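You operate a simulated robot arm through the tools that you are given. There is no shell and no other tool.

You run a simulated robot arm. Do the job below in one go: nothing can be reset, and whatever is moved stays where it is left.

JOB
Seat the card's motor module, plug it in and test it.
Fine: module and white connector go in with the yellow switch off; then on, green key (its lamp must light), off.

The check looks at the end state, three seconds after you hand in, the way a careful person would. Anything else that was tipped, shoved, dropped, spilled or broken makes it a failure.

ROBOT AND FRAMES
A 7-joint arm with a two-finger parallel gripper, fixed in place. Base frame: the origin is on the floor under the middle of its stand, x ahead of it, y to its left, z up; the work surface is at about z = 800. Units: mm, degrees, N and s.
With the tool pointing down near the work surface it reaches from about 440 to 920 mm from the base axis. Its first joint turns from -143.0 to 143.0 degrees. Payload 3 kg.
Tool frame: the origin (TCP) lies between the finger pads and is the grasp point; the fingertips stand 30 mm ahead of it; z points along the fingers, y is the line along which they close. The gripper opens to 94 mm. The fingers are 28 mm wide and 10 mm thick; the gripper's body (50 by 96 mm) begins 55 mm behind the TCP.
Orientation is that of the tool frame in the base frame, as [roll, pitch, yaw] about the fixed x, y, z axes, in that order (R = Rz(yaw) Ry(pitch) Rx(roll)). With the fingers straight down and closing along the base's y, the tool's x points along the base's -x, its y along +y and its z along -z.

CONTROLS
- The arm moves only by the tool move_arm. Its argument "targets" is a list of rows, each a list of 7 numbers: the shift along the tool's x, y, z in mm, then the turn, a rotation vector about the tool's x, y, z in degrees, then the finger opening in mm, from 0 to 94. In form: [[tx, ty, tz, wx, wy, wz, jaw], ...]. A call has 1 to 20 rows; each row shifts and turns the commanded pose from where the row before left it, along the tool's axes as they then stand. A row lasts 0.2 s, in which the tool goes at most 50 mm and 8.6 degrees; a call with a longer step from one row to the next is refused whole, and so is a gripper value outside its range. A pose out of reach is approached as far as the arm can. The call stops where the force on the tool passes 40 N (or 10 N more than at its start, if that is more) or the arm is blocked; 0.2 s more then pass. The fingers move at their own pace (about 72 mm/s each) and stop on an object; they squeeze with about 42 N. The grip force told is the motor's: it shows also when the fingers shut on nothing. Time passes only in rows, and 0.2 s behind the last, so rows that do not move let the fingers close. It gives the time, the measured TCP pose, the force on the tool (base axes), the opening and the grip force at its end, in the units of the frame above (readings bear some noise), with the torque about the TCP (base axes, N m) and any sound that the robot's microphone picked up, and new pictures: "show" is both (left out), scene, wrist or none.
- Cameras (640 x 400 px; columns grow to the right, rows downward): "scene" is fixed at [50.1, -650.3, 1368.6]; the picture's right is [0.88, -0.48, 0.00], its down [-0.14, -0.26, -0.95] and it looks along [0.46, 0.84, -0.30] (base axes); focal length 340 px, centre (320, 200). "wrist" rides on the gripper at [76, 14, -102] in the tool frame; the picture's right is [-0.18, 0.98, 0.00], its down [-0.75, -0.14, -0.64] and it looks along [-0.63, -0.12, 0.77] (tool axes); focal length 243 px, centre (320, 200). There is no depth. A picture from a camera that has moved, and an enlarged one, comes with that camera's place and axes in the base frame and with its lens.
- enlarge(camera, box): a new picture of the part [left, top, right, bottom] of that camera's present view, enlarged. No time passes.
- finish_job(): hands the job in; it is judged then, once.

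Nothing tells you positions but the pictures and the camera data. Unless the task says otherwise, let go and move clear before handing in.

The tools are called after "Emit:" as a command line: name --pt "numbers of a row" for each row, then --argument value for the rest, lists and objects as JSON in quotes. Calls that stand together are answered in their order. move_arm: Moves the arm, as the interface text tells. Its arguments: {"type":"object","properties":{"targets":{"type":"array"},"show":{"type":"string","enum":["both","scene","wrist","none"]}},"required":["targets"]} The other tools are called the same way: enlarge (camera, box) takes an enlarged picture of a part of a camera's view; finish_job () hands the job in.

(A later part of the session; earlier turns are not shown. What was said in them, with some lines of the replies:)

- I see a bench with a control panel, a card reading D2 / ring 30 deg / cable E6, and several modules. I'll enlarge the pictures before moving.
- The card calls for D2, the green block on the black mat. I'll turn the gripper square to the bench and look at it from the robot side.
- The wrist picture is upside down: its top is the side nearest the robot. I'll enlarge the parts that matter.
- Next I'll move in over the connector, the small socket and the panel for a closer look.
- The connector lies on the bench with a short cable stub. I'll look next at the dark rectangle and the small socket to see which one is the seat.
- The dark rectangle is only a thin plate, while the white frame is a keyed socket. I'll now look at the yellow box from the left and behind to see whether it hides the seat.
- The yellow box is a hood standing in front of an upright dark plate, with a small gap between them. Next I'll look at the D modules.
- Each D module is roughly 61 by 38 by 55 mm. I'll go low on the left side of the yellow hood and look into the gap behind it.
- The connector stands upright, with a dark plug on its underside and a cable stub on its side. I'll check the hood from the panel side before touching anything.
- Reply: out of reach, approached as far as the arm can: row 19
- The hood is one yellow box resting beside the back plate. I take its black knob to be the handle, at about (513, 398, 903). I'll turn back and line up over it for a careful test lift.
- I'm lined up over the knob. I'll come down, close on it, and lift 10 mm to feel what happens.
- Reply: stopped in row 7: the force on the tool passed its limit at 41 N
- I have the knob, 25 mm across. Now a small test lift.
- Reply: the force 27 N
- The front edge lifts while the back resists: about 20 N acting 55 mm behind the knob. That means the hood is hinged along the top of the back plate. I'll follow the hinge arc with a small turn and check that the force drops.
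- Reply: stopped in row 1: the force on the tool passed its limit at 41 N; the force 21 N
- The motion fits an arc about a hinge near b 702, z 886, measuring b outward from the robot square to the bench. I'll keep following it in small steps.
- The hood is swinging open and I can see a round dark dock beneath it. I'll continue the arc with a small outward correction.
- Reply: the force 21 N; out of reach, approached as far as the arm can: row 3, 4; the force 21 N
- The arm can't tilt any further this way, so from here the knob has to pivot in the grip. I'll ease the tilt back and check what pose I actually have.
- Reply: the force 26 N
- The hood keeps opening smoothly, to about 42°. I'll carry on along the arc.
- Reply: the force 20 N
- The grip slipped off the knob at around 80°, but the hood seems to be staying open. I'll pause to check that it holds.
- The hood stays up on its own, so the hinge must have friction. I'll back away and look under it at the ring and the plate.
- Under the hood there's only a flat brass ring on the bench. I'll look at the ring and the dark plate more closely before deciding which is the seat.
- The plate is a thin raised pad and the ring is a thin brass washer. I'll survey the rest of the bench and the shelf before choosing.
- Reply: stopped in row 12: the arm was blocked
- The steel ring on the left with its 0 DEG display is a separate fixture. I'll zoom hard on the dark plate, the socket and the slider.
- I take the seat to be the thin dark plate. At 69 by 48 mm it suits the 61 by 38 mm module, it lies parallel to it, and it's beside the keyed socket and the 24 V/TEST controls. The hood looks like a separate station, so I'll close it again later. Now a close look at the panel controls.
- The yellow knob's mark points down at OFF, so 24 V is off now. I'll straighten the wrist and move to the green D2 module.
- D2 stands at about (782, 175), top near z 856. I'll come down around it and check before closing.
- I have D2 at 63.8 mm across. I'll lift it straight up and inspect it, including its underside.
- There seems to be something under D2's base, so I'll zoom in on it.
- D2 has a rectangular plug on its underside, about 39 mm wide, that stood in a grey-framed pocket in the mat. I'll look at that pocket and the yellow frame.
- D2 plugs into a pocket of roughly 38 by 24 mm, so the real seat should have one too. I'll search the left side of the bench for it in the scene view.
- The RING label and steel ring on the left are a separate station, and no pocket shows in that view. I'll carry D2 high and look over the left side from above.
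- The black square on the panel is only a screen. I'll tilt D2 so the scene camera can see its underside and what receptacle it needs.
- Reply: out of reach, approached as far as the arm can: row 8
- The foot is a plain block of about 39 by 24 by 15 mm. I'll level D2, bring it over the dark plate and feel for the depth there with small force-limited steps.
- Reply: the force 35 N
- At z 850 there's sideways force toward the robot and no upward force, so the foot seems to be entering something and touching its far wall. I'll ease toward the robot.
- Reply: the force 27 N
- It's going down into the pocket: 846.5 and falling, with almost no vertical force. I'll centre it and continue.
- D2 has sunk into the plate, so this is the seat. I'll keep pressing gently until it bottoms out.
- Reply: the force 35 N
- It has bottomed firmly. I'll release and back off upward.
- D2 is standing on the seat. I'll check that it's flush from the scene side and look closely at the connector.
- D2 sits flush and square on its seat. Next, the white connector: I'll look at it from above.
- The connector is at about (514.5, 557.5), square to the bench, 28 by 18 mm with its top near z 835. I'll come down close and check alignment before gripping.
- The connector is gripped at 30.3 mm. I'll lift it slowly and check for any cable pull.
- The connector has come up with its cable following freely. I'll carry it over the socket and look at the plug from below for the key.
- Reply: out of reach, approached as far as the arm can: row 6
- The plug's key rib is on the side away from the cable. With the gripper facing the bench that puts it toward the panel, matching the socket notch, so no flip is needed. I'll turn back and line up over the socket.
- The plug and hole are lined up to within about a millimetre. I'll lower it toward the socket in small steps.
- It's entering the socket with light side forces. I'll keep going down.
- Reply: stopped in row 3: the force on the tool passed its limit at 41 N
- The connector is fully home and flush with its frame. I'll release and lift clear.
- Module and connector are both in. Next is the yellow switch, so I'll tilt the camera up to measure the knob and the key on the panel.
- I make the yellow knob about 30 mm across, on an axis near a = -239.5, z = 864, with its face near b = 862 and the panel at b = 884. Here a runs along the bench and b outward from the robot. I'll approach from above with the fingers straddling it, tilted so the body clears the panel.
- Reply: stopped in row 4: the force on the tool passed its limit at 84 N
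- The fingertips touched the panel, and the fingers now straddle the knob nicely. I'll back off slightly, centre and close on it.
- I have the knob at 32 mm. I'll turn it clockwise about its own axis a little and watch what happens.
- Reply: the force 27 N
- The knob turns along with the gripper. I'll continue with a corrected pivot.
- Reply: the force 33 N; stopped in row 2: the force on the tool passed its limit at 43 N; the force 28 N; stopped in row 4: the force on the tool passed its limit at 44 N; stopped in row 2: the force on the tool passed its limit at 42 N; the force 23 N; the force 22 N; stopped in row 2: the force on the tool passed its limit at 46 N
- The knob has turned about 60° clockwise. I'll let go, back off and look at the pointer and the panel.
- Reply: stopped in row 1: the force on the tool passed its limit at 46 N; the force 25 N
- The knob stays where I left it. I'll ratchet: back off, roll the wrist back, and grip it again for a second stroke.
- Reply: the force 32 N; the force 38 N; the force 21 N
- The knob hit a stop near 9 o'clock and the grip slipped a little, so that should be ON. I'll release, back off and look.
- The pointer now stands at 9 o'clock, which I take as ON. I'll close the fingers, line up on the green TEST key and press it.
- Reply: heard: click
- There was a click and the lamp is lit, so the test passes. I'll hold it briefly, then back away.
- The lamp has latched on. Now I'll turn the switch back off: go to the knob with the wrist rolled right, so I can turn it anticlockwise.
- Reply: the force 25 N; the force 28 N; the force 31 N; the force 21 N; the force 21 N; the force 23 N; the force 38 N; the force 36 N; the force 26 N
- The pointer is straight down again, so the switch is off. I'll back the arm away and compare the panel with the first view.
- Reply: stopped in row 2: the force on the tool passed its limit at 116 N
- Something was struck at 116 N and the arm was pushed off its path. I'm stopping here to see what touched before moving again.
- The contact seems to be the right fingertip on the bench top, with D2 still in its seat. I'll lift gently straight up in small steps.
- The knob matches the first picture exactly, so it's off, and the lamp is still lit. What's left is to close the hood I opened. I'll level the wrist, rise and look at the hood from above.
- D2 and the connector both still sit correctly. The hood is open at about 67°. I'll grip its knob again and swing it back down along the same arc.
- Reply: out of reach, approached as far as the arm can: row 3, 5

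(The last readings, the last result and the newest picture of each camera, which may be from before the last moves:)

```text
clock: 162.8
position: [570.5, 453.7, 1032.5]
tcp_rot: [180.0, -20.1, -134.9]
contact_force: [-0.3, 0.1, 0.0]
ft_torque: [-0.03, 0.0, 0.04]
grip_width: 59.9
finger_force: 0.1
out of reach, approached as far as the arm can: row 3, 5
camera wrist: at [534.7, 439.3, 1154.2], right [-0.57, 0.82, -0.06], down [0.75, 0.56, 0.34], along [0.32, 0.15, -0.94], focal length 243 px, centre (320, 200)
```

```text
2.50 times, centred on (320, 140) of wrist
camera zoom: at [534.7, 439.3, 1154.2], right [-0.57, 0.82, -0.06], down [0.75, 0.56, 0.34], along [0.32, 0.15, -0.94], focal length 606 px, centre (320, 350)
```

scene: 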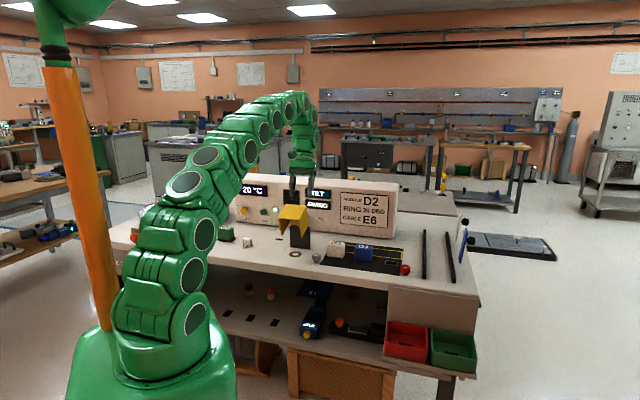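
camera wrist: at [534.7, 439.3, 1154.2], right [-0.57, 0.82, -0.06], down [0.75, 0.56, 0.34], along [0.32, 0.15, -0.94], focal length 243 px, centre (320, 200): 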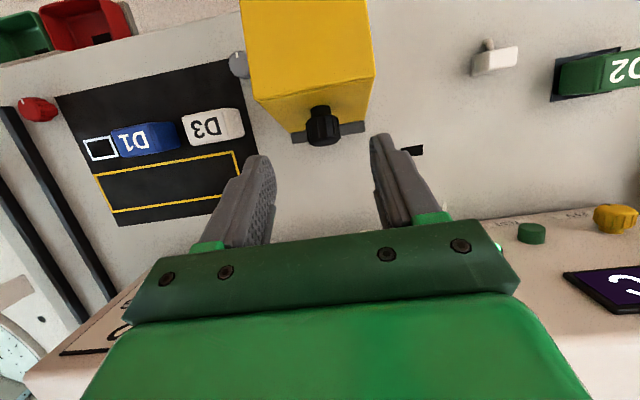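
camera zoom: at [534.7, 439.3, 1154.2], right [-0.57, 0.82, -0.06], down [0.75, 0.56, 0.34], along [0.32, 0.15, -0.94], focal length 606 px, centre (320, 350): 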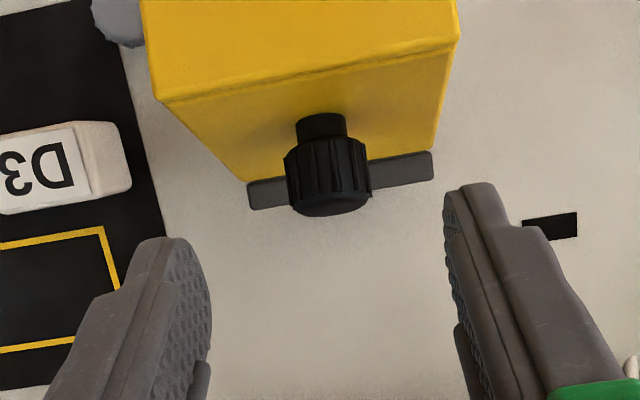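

Emit:
move_arm --pt "-1.2 1 20 0 0 0 60" --pt "-1.3 1 20 0 0 0 60" --pt "0 0 0 0 0 0 60" --show "wrist"

Emit:
enlarge --camera "wrist" --box '[220, 60, 420, 220]'

Emit:
enlarge --camera "scene" --box '[260, 180, 340, 260]'

```text
clock: 163.7
position: [559.7, 448.8, 995.2]
tcp_rot: [-180.0, -20.0, -134.8]
contact_force: [-0.4, 0.2, -0.5]
ft_torque: [0.04, 0.03, -0.02]
grip_width: 60.0
finger_force: 0.0
camera wrist: at [525.6, 433.1, 1116.1], right [-0.57, 0.82, -0.06], down [0.75, 0.56, 0.35], along [0.32, 0.15, -0.94], focal length 243 px, centre (320, 200)
```

wrist: 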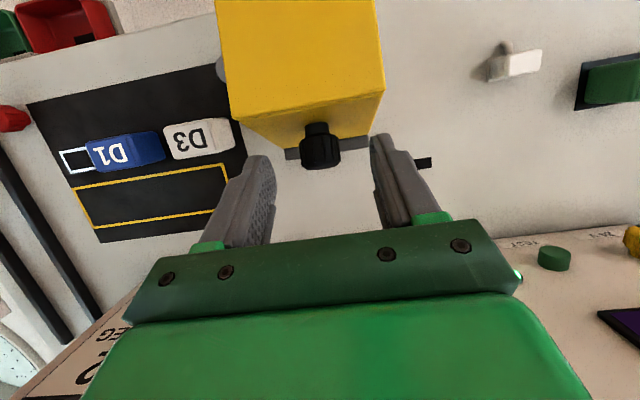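

```text
2.50 times, centred on (320, 140) of wrist
camera zoom: at [525.6, 433.1, 1116.1], right [-0.57, 0.82, -0.06], down [0.75, 0.56, 0.35], along [0.32, 0.15, -0.94], focal length 606 px, centre (320, 350)
```

zoom: 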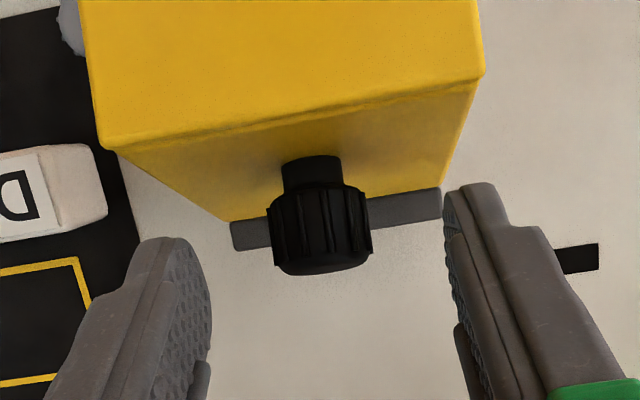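

```text
5.00 times, centred on (300, 220) of scene
camera zoom: at [50.1, -650.3, 1368.6], right [0.88, -0.48, 0.0], down [-0.14, -0.26, -0.95], along [0.46, 0.84, -0.3], focal length 1700 px, centre (420, 100)
```

zoom: 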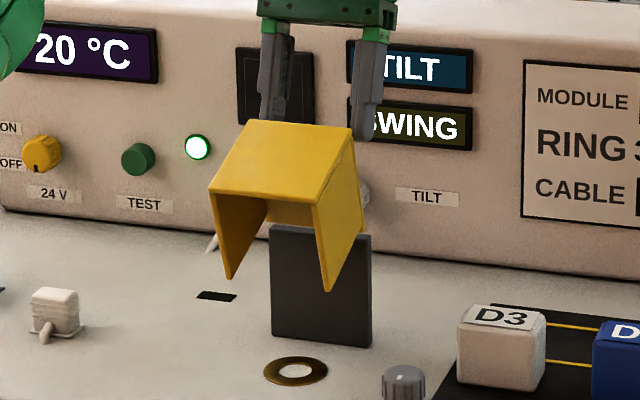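

Emit:
move_arm --pt "0 0 11 0 0 0 60" --pt "0 0 9.5 0 0 0 60" --pt "0 0 0 0 0 0 60" --show "wrist"

Emit:
enlarge --camera "wrist" --box '[220, 60, 420, 220]'

```text
clock: 164.4
position: [555.9, 442.5, 975.7]
tcp_rot: [179.9, -20.0, -134.9]
contact_force: [0.1, 0.0, -0.3]
ft_torque: [-0.03, 0.02, -0.02]
grip_width: 60.0
finger_force: 0.1
camera wrist: at [520.1, 427.9, 1096.2], right [-0.57, 0.82, -0.06], down [0.76, 0.56, 0.35], along [0.32, 0.15, -0.94], focal length 243 px, centre (320, 200)
```

wrist: 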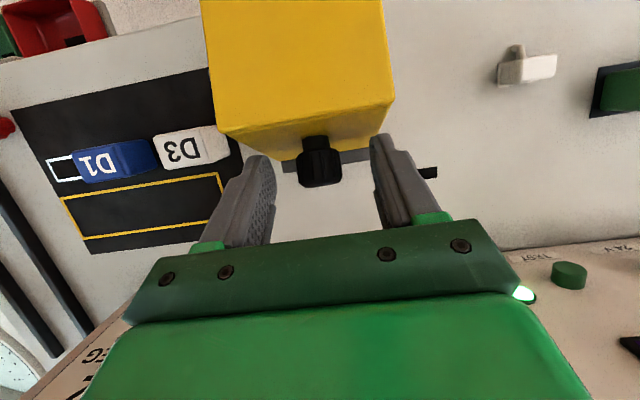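

```text
2.50 times, centred on (320, 140) of wrist
camera zoom: at [520.1, 427.9, 1096.2], right [-0.57, 0.82, -0.06], down [0.76, 0.56, 0.35], along [0.32, 0.15, -0.94], focal length 606 px, centre (320, 350)
```

zoom: 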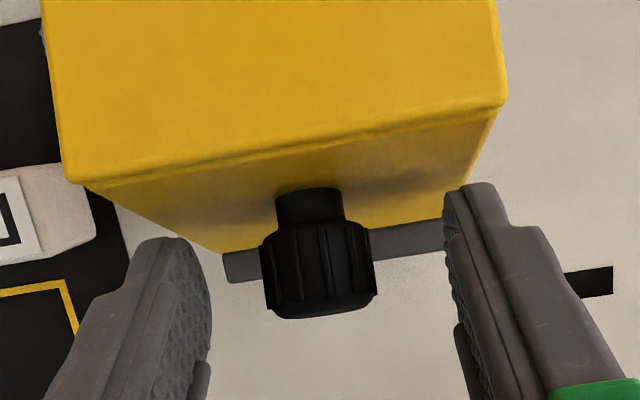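

Emit:
move_arm --pt "0 0 0 0 0 0 45" --pt "0 0 0 0 0 0 35" --pt "0 0 0 0 0 0 29" --pt "0 0 0 0 0 0 24" --pt "0 0 0 0 0 0 15" --pt "0 0 0 0 0 0 10" --pt "0 0 0 0 0 0 10" --show "none"

```text
clock: 166.1
position: [555.2, 443.0, 975.6]
tcp_rot: [-179.9, -20.0, -135.0]
contact_force: [6.2, -9.3, -0.1]
ft_torque: [-0.13, -0.07, 0.0]
grip_width: 25.5
finger_force: 45.3
```

I have the knob again, at 25.5 mm. I'll close the hood along the reverse arc in short segments.

Emit:
move_arm --pt "4.01 0 2.98 0 1.2 0 10" --pt "3.71 0 3.37 0 1.2 0 10" --pt "3.38 0 3.73 0 1.2 0 10" --pt "0 0 0 0 0 0 10" --show "scene"

Emit:
enlarge --camera "scene" --box '[260, 180, 340, 260]'

```text
clock: 167.1
position: [545.3, 431.8, 969.3]
tcp_rot: [-179.9, -23.5, -135.0]
contact_force: [30.4, -9.3, 12.8]
ft_torque: [0.66, -1.32, 0.19]
grip_width: 25.1
finger_force: 44.9
```

scene: 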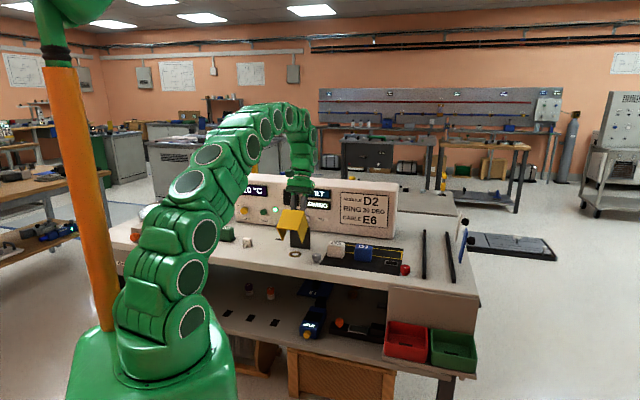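

```text
5.00 times, centred on (300, 220) of scene
camera zoom: at [50.1, -650.3, 1368.6], right [0.88, -0.48, 0.0], down [-0.14, -0.26, -0.95], along [0.46, 0.84, -0.3], focal length 1700 px, centre (420, 100)
```

zoom: 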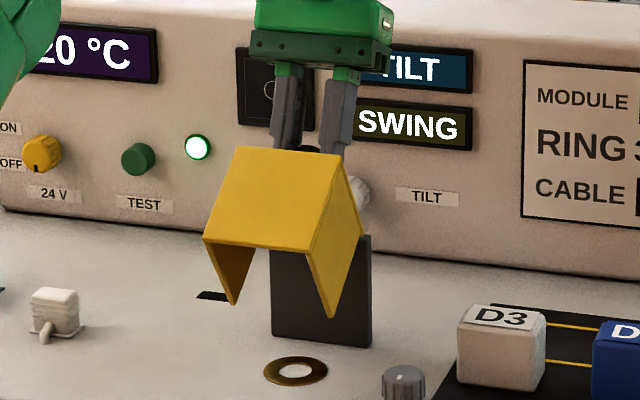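

Emit:
move_arm --pt "0 -1.2 0 0 0 0 10" --pt "3.04 0 4.06 0 1.2 0 10" --pt "2.67 0 4.34 0 1.2 0 10" --pt "2.24 0 4.61 0 1.2 0 10" --pt "0 0 0 0 0 0 10" --show "scene"

Emit:
enlarge --camera "scene" --box '[260, 180, 340, 260]'

```text
clock: 168.2
position: [536.0, 423.5, 960.2]
tcp_rot: [-179.9, -27.2, -134.9]
contact_force: [29.5, -5.0, 3.6]
ft_torque: [0.77, -1.19, 0.14]
grip_width: 25.6
finger_force: 44.6
```

scene: 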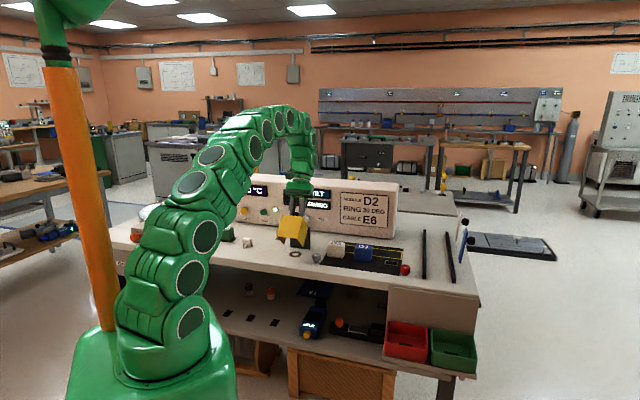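

```text
5.00 times, centred on (300, 220) of scene
camera zoom: at [50.1, -650.3, 1368.6], right [0.88, -0.48, 0.0], down [-0.14, -0.26, -0.95], along [0.46, 0.84, -0.3], focal length 1700 px, centre (420, 100)
```

zoom: 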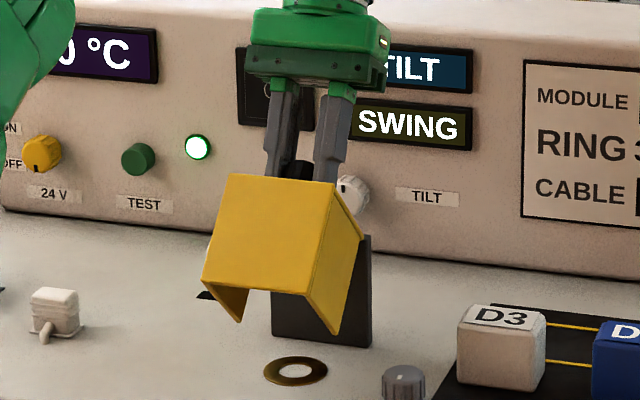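

Emit:
move_arm --pt "-0.5 -0.8 0 0 0 0 10" --pt "1.83 0 4.83 0 1.2 0 10" --pt "1.56 0 5.0 0 0.6 0 10" --pt "2.3 0 5.14 0 -3 0 10" --pt "0 0 0 0 0 0 10" --show "scene"

Emit:
enlarge --camera "scene" --box '[260, 180, 340, 260]'

```text
clock: 169.4
position: [528.4, 415.5, 949.2]
tcp_rot: [180.0, -26.1, -134.8]
contact_force: [12.2, -11.8, -1.0]
ft_torque: [0.2, 0.08, -0.17]
grip_width: 25.6
finger_force: 44.3
```

scene: 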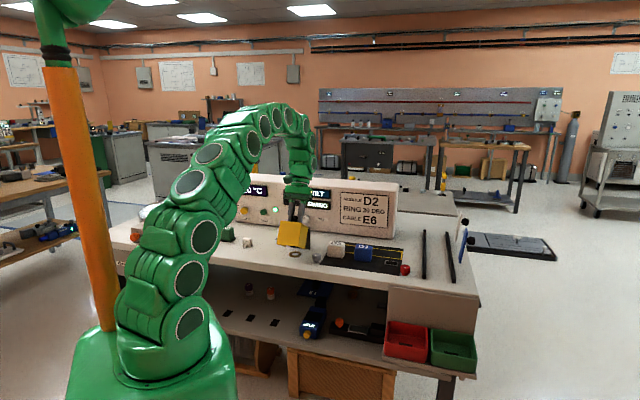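

```text
5.00 times, centred on (300, 220) of scene
camera zoom: at [50.1, -650.3, 1368.6], right [0.88, -0.48, 0.0], down [-0.14, -0.26, -0.95], along [0.46, 0.84, -0.3], focal length 1700 px, centre (420, 100)
```

zoom: 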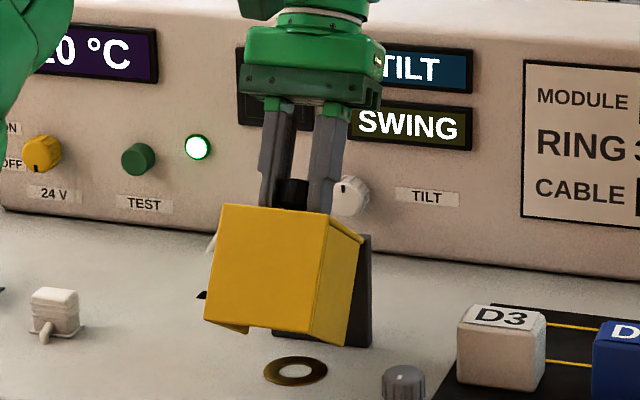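

Emit:
move_arm --pt "0 -0.5 0 0 0 0 10" --pt "2.35 0 5.17 0 -3.5 0 10" --pt "2.32 0 5.19 0 -3.5 0 10" --pt "2.42 0 5.21 0 -4 0 10" --pt "0 0 0 0 0 0 10" --show "none"

Emit:
enlarge --camera "scene" --box '[260, 180, 340, 260]'

```text
clock: 170.7
position: [520.5, 406.6, 938.2]
tcp_rot: [180.0, -14.9, -134.8]
contact_force: [4.3, 5.3, 17.3]
ft_torque: [1.14, -0.58, -0.18]
grip_width: 25.3
finger_force: 44.8
```

```text
5.00 times, centred on (300, 220) of scene
camera zoom: at [50.1, -650.3, 1368.6], right [0.88, -0.48, 0.0], down [-0.14, -0.26, -0.95], along [0.46, 0.84, -0.3], focal length 1700 px, centre (420, 100)
```

zoom: 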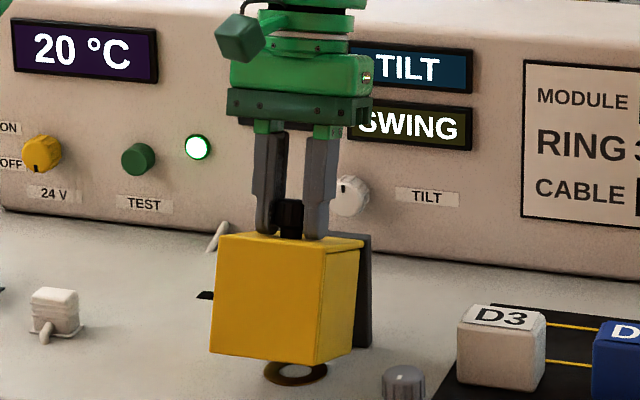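

Emit:
move_arm --pt "2.42 0 5.22 0 -4 0 10" --pt "2.43 0 5.18 0 -4 0 10" --pt "0 0 0 0 0 0 10" --show "none"

Emit:
enlarge --camera "scene" --box '[260, 180, 340, 260]'

```text
clock: 171.4
position: [514.3, 402.8, 928.9]
tcp_rot: [-180.0, -6.9, -134.8]
contact_force: [3.2, 28.5, 7.7]
ft_torque: [0.74, -0.97, 0.03]
grip_width: 25.7
finger_force: 45.4
```

```text
5.00 times, centred on (300, 220) of scene
camera zoom: at [50.1, -650.3, 1368.6], right [0.88, -0.48, 0.0], down [-0.14, -0.26, -0.95], along [0.46, 0.84, -0.3], focal length 1700 px, centre (420, 100)
```

zoom: 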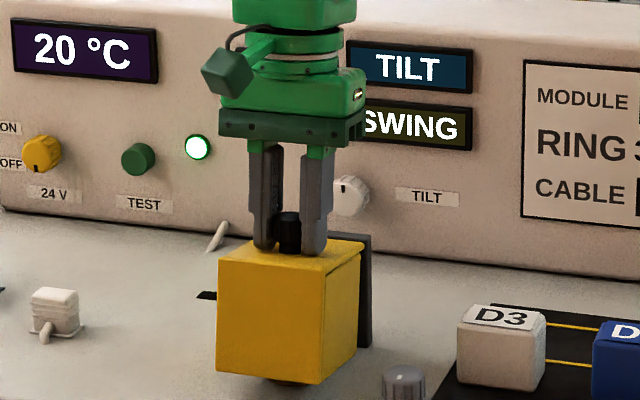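

Emit:
move_arm --pt "-1.0 0.7 0 0 0 0 10" --pt "2.2 0 4.5 0 -4 0 10" --pt "0 0 0 0 0 0 10" --show "none"

Emit:
enlarge --camera "scene" --box '[260, 180, 340, 260]'

```text
clock: 172.2
position: [513.8, 399.6, 923.5]
tcp_rot: [179.9, -2.9, -134.7]
contact_force: [-5.9, 9.0, -0.4]
ft_torque: [0.46, 0.26, -0.08]
grip_width: 25.7
finger_force: 44.6
```

```text
5.00 times, centred on (300, 220) of scene
camera zoom: at [50.1, -650.3, 1368.6], right [0.88, -0.48, 0.0], down [-0.14, -0.26, -0.95], along [0.46, 0.84, -0.3], focal length 1700 px, centre (420, 100)
```

zoom: 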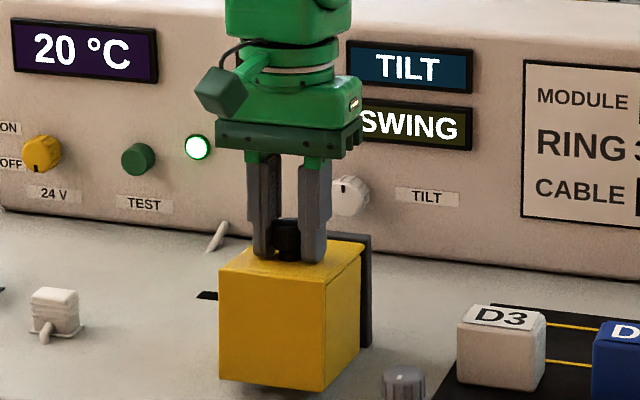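

Emit:
move_arm --pt "0.8 0.3 1.5 0 -1.5 0 10" --pt "0.5 0 1.3 0 -1.4 0 10" --pt "0 0 0 0 0 0 10" --show "none"

Emit:
enlarge --camera "scene" --box '[260, 180, 340, 270]'

```text
clock: 173.1
position: [511.9, 399.4, 920.6]
tcp_rot: [179.9, -0.3, -134.9]
contact_force: [-11.7, 15.7, -20.9]
ft_torque: [-1.02, 0.64, -0.01]
grip_width: 25.5
finger_force: 45.3
```

```text
4.44 times, centred on (300, 225) of scene
camera zoom: at [50.1, -650.3, 1368.6], right [0.88, -0.48, 0.0], down [-0.14, -0.26, -0.95], along [0.46, 0.84, -0.3], focal length 1511 px, centre (409, 89)
```

zoom: 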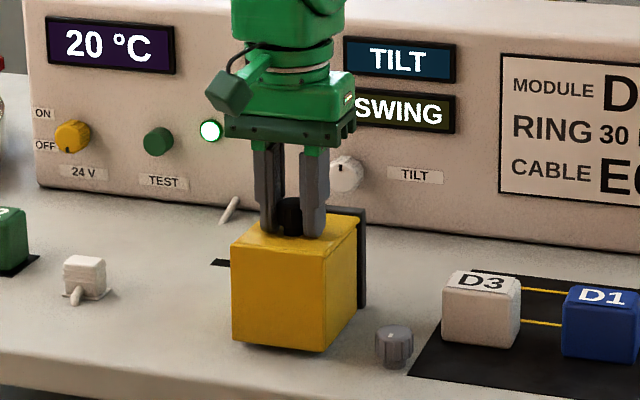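

Emit:
move_arm --pt "0.3 0.3 1.5 0 0 0 10" --pt "0 0 0 0 0 0 10" --show "none"

```text
clock: 173.7
position: [512.5, 399.6, 920.7]
tcp_rot: [-180.0, -0.2, -134.9]
contact_force: [-25.0, 4.1, 2.2]
ft_torque: [0.25, 0.48, 0.0]
grip_width: 25.5
finger_force: 44.7
```

Emit:
move_arm --pt "0.5 0.6 0 0 0 0 10" --pt "0 0 1 0 0 0 10" --pt "0 0 0 0 0 0 10" --show "none"

Emit:
enlarge --camera "scene" --box '[260, 180, 340, 270]'

```text
clock: 174.4
position: [512.9, 398.4, 920.3]
tcp_rot: [-180.0, -0.1, -134.9]
contact_force: [-15.2, -7.5, 14.4]
ft_torque: [0.66, -0.11, -0.03]
grip_width: 25.5
finger_force: 44.9
```

```text
4.44 times, centred on (300, 225) of scene
camera zoom: at [50.1, -650.3, 1368.6], right [0.88, -0.48, 0.0], down [-0.14, -0.26, -0.95], along [0.46, 0.84, -0.3], focal length 1511 px, centre (409, 89)
```

zoom: 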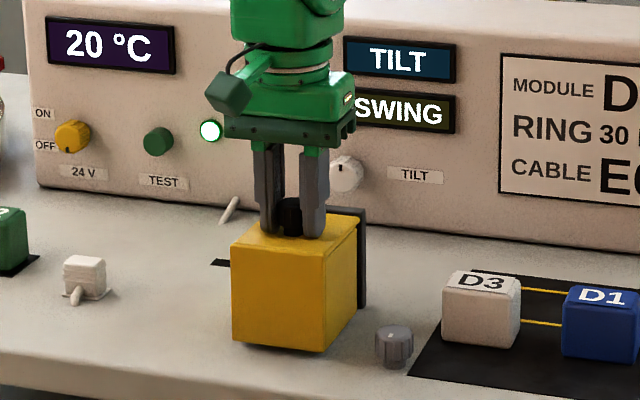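

The hood is down on its stop, as it was at the start. I'll release the knob and rise clear.

Emit:
move_arm --pt "0 0 -0.8 0 0 0 28" --pt "0 0 0 0 0 0 45" --pt "0 0 0 0 0 0 60" --pt "0 0 0 0 0 0 60" --pt "0 0 -20 0 0 0 60" --pt "0 0 -40 0 0 0 60" --pt "0 0 -45 0 0 0 60" --pt "0 0 -45 0 0 0 60" --pt "40 0 -20 0 0 0 60" --pt "40 0 0 0 0 0 60" --pt "0 0 0 0 0 0 60" --show "both"

Emit:
enlarge --camera "scene" --box '[205, 170, 365, 275]'

Emit:
enlarge --camera "scene" --box '[270, 215, 330, 265]'

```text
clock: 176.8
position: [453.8, 342.6, 1090.8]
tcp_rot: [-179.9, -0.1, -134.9]
contact_force: [0.0, 0.1, 0.4]
ft_torque: [0.0, 0.0, -0.03]
grip_width: 59.9
finger_force: 0.1
camera wrist: at [391.2, 299.4, 1193.1], right [-0.57, 0.82, 0.0], down [0.63, 0.44, 0.64], along [0.53, 0.36, -0.77], focal length 243 px, centre (320, 200)
```

scene: 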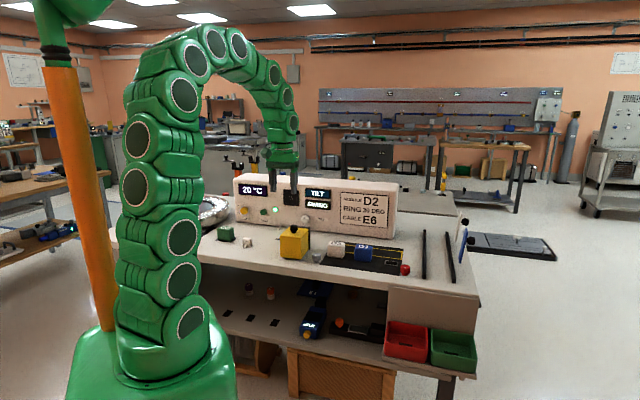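
wrist: 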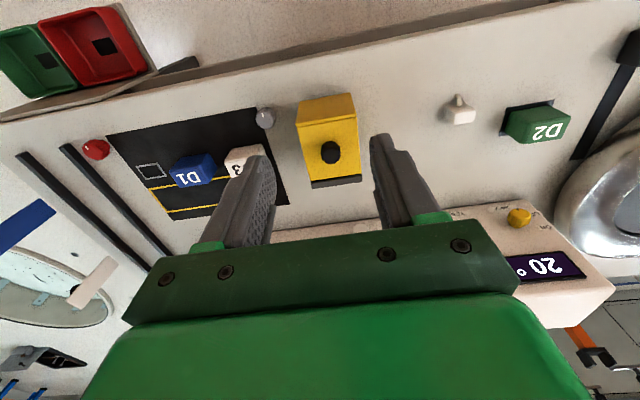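

```text
3.81 times, centred on (285, 222) of scene
camera zoom: at [50.1, -650.3, 1368.6], right [0.88, -0.48, 0.0], down [-0.14, -0.26, -0.95], along [0.46, 0.84, -0.3], focal length 1295 px, centre (453, 114)
```

zoom: 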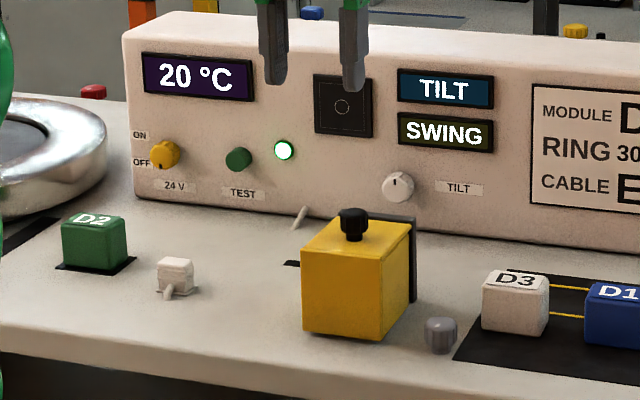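

```text
8.00 times, centred on (300, 240) of scene
camera zoom: at [50.1, -650.3, 1368.6], right [0.88, -0.48, 0.0], down [-0.14, -0.26, -0.95], along [0.46, 0.84, -0.3], focal length 2719 px, centre (480, -120)
```

zoom: 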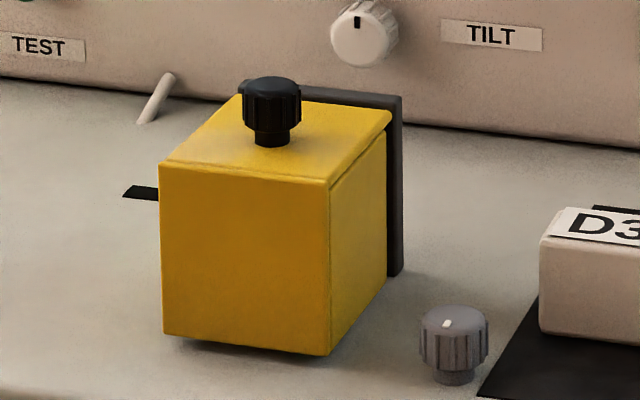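

The hood sits about 2 mm high at the front compared with the start. I'll press its knob down with closed fingers to shut it fully.

Emit:
move_arm --pt "-40.2 -1 0 0 0 0 0" --pt "-40.2 -0.9 0 0 0 0 0" --pt "0 0 45 0 0 0 0" --pt "0 0 45 0 0 0 0" --pt "0 0 42 0 0 0 0" --pt "0 0 0 0 0 0 0" --show "wrist"

Emit:
enlarge --camera "scene" --box '[260, 190, 340, 265]'

```text
clock: 178.2
position: [517.0, 399.4, 959.0]
tcp_rot: [-179.9, -0.2, -134.9]
contact_force: [-0.4, -0.4, -0.5]
ft_torque: [0.0, -0.02, -0.02]
grip_width: 0.2
finger_force: 33.0
camera wrist: at [452.6, 355.3, 1060.2], right [-0.57, 0.82, 0.0], down [0.63, 0.43, 0.64], along [0.53, 0.36, -0.77], focal length 243 px, centre (320, 200)
```

wrist: 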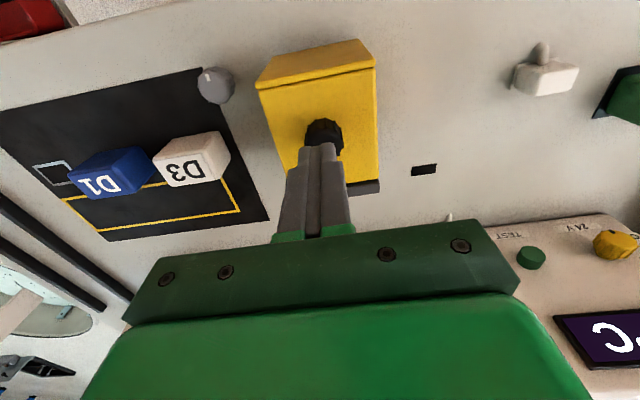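

```text
5.33 times, centred on (300, 228) of scene
camera zoom: at [50.1, -650.3, 1368.6], right [0.88, -0.48, 0.0], down [-0.14, -0.26, -0.95], along [0.46, 0.84, -0.3], focal length 1813 px, centre (427, 53)
```

zoom: 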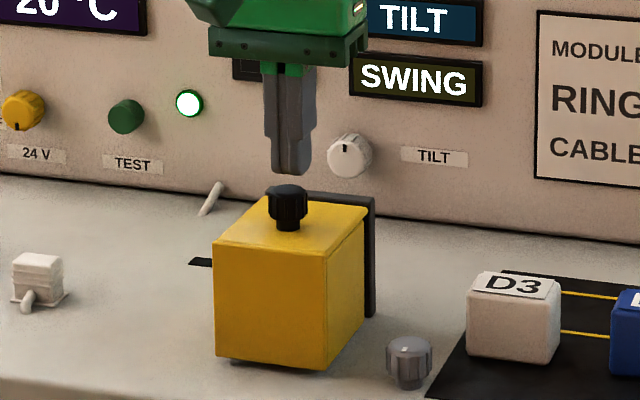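

Emit:
move_arm --pt "4 2 4 0 0 0 0" --pt "0 0 4 0 0 0 0" --pt "0 0 2 0 0 0 0" --pt "0 0 2 0 0 0 0" --pt "0 0 0 0 0 0 0" --show "none"

```text
clock: 179.4
position: [508.7, 397.4, 945.9]
tcp_rot: [179.9, -0.1, -134.9]
contact_force: [-0.1, 0.6, 0.2]
ft_torque: [-0.01, 0.01, 0.01]
grip_width: 0.0
finger_force: 33.6
```

Emit:
move_arm --pt "0 0 1.5 0 0 0 0" --pt "0 0 1.5 0 0 0 0" --pt "0 0 1 0 0 0 0" --pt "0 0 0 0 0 0 0" --show "none"

```text
clock: 180.1
position: [508.8, 397.4, 946.5]
tcp_rot: [179.9, 0.1, -135.0]
contact_force: [-9.4, 4.0, 19.1]
ft_torque: [0.26, 0.08, 0.15]
grip_width: 0.0
finger_force: 33.6
stopped in row 2: the force on the tool passed its limit at 44 N (the readings are from after the stop); the commanded pose is now the measured one
```

Emit:
move_arm --pt "0 0 0.8 0 0 0 0" --pt "0 0 0 0 0 0 0" --show "none"

Emit:
enlarge --camera "scene" --box '[270, 215, 330, 265]'

```text
clock: 180.7
position: [509.4, 397.0, 945.9]
tcp_rot: [179.9, 0.1, -134.9]
contact_force: [-8.5, 5.9, 17.1]
ft_torque: [0.31, 0.13, 0.11]
grip_width: 0.1
finger_force: 32.8
stopped in row 2: the force on the tool passed its limit at 40 N (the readings are from after the stop); the commanded pose is now the measured one
```

```text
8.00 times, centred on (300, 240) of scene
camera zoom: at [50.1, -650.3, 1368.6], right [0.88, -0.48, 0.0], down [-0.14, -0.26, -0.95], along [0.46, 0.84, -0.3], focal length 2719 px, centre (480, -120)
```

zoom: 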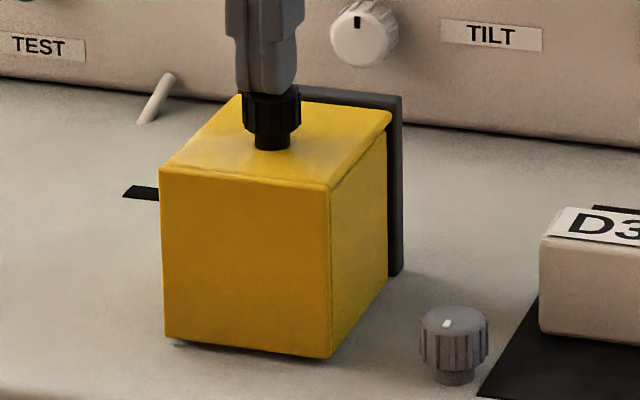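

The hood now matches the first picture exactly. I'll lift away and do a final check of everything.

Emit:
move_arm --pt "0 0 -5 0 0 0 0" --pt "0 0 -20 0 0 0 0" --pt "0 0 -45 0 0 0 20" --pt "0 0 -45 0 0 0 40" --pt "0 0 -45 0 0 0 60" --pt "40 0 -20 0 0 0 60" --pt "45 0 0 0 0 0 60" --pt "45 0 0 0 0 0 60" --pt "0 0 0 0 0 0 60" --show "both"

Emit:
enlarge --camera "scene" --box '[270, 215, 330, 265]'

Emit:
enlarge --camera "scene" --box '[200, 180, 300, 262]'

Emit:
enlarge --camera "wrist" --box '[400, 60, 640, 240]'

Emit:
enlarge --camera "scene" --box '[310, 215, 480, 300]'

```text
clock: 182.7
position: [419.4, 305.4, 1124.8]
tcp_rot: [179.9, -0.1, -135.0]
contact_force: [0.9, 0.0, 0.8]
ft_torque: [0.01, 0.01, 0.0]
grip_width: 59.9
finger_force: 0.0
camera wrist: at [356.1, 262.9, 1226.3], right [-0.56, 0.83, 0.0], down [0.63, 0.43, 0.64], along [0.53, 0.36, -0.77], focal length 243 px, centre (320, 200)
```

scene: 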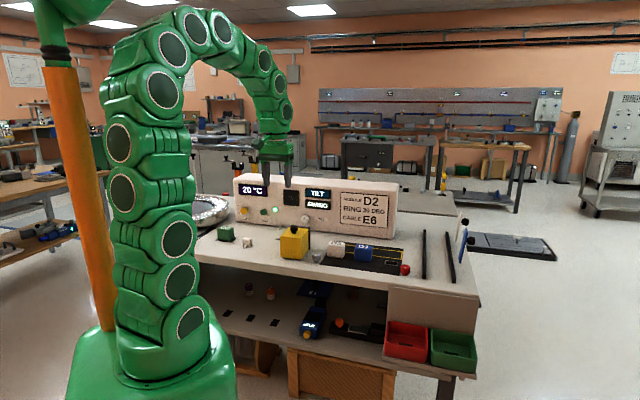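
wrist: 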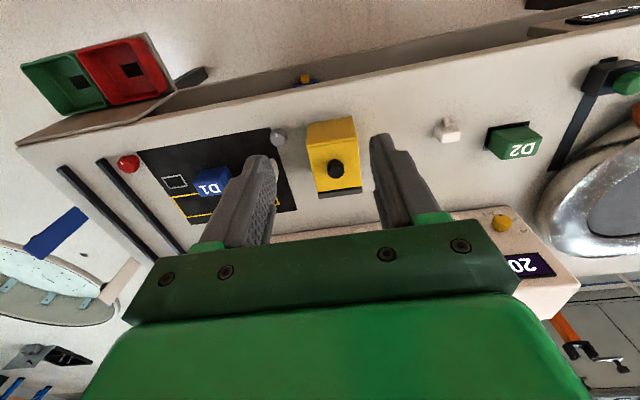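

```text
8.00 times, centred on (300, 240) of scene
camera zoom: at [50.1, -650.3, 1368.6], right [0.88, -0.48, 0.0], down [-0.14, -0.26, -0.95], along [0.46, 0.84, -0.3], focal length 2719 px, centre (480, -120)
```

zoom: 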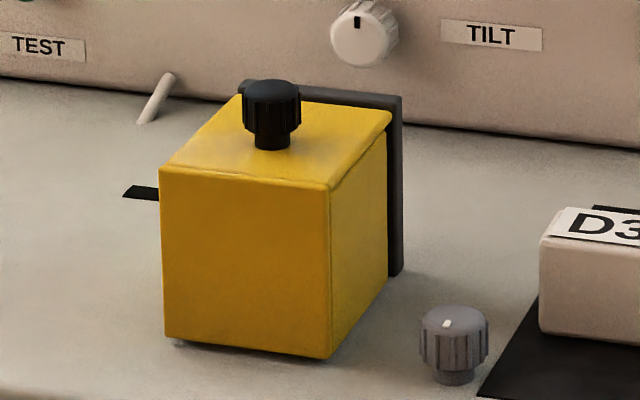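

```text
4.88 times, centred on (250, 221) of scene
camera zoom: at [50.1, -650.3, 1368.6], right [0.88, -0.48, 0.0], down [-0.14, -0.26, -0.95], along [0.46, 0.84, -0.3], focal length 1658 px, centre (662, 98)
```

zoom: 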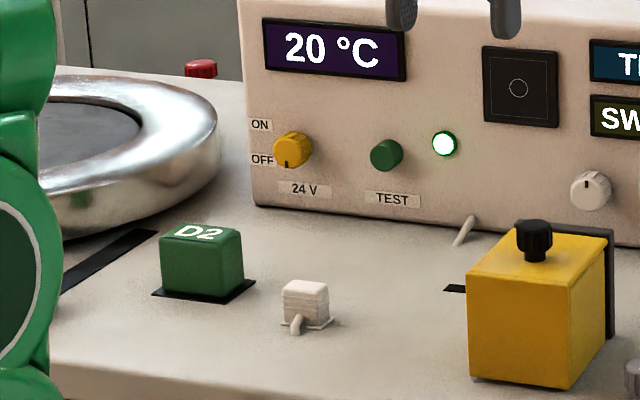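

```text
2.22 times, centred on (520, 150) of wrist
camera zoom: at [356.1, 262.9, 1226.3], right [-0.56, 0.83, 0.0], down [0.63, 0.43, 0.64], along [0.53, 0.36, -0.77], focal length 539 px, centre (-124, 311)
```

zoom: 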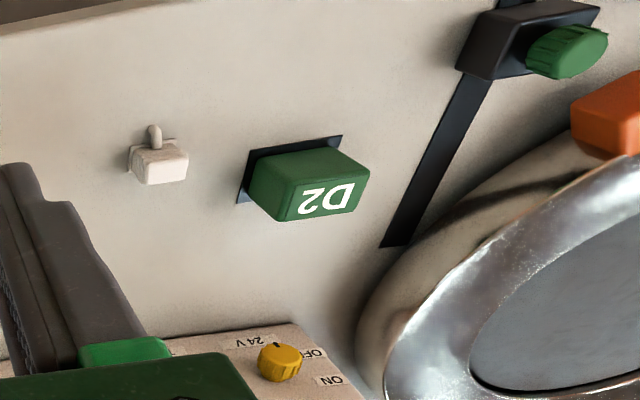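

```text
3.76 times, centred on (395, 258) of scene
camera zoom: at [50.1, -650.3, 1368.6], right [0.88, -0.48, 0.0], down [-0.14, -0.26, -0.95], along [0.46, 0.84, -0.3], focal length 1280 px, centre (38, -16)
```

zoom: 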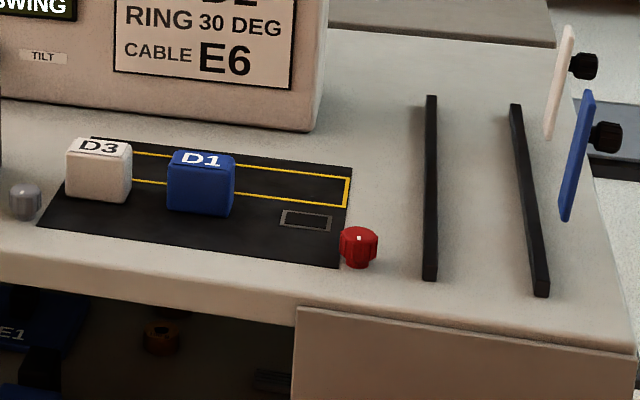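

D2 is seated, the connector is home, the switch is off, the TEST lamp is lit and the hood is closed again. Nothing else on the bench looks moved and the arm is clear, so I'm handing in.

Emit:
finish_job

```text
The job is handed in.
```

The job is done and handed in. The card's module, D2, is in its seat and the white connector is plugged into the socket. Both went in with the yellow switch off. I then switched on and pressed the green key. It clicked and the lamp lit. I switched off again, and the knob's mark is back where it started. The lamp stayed lit after that.

Three things happened that you didn't ask for:

- **Yellow hood:** I opened it while looking for the seat. Only a brass ring was underneath, which I left alone. I closed the hood again, and it matches the first picture.
- **Fingertip on the panel:** while closing in on the yellow switch, the fingertips touched the panel and the force spiked to 84 N. The panel shows no change.
- **Fingertip on the bench:** while backing away from the switch, the arm went off its path. As far as I can tell, a fingertip struck the bench top, behind D2. The force spiked to 116 N. In the pictures afterwards D2 was still flush in its seat and nothing else looked moved.
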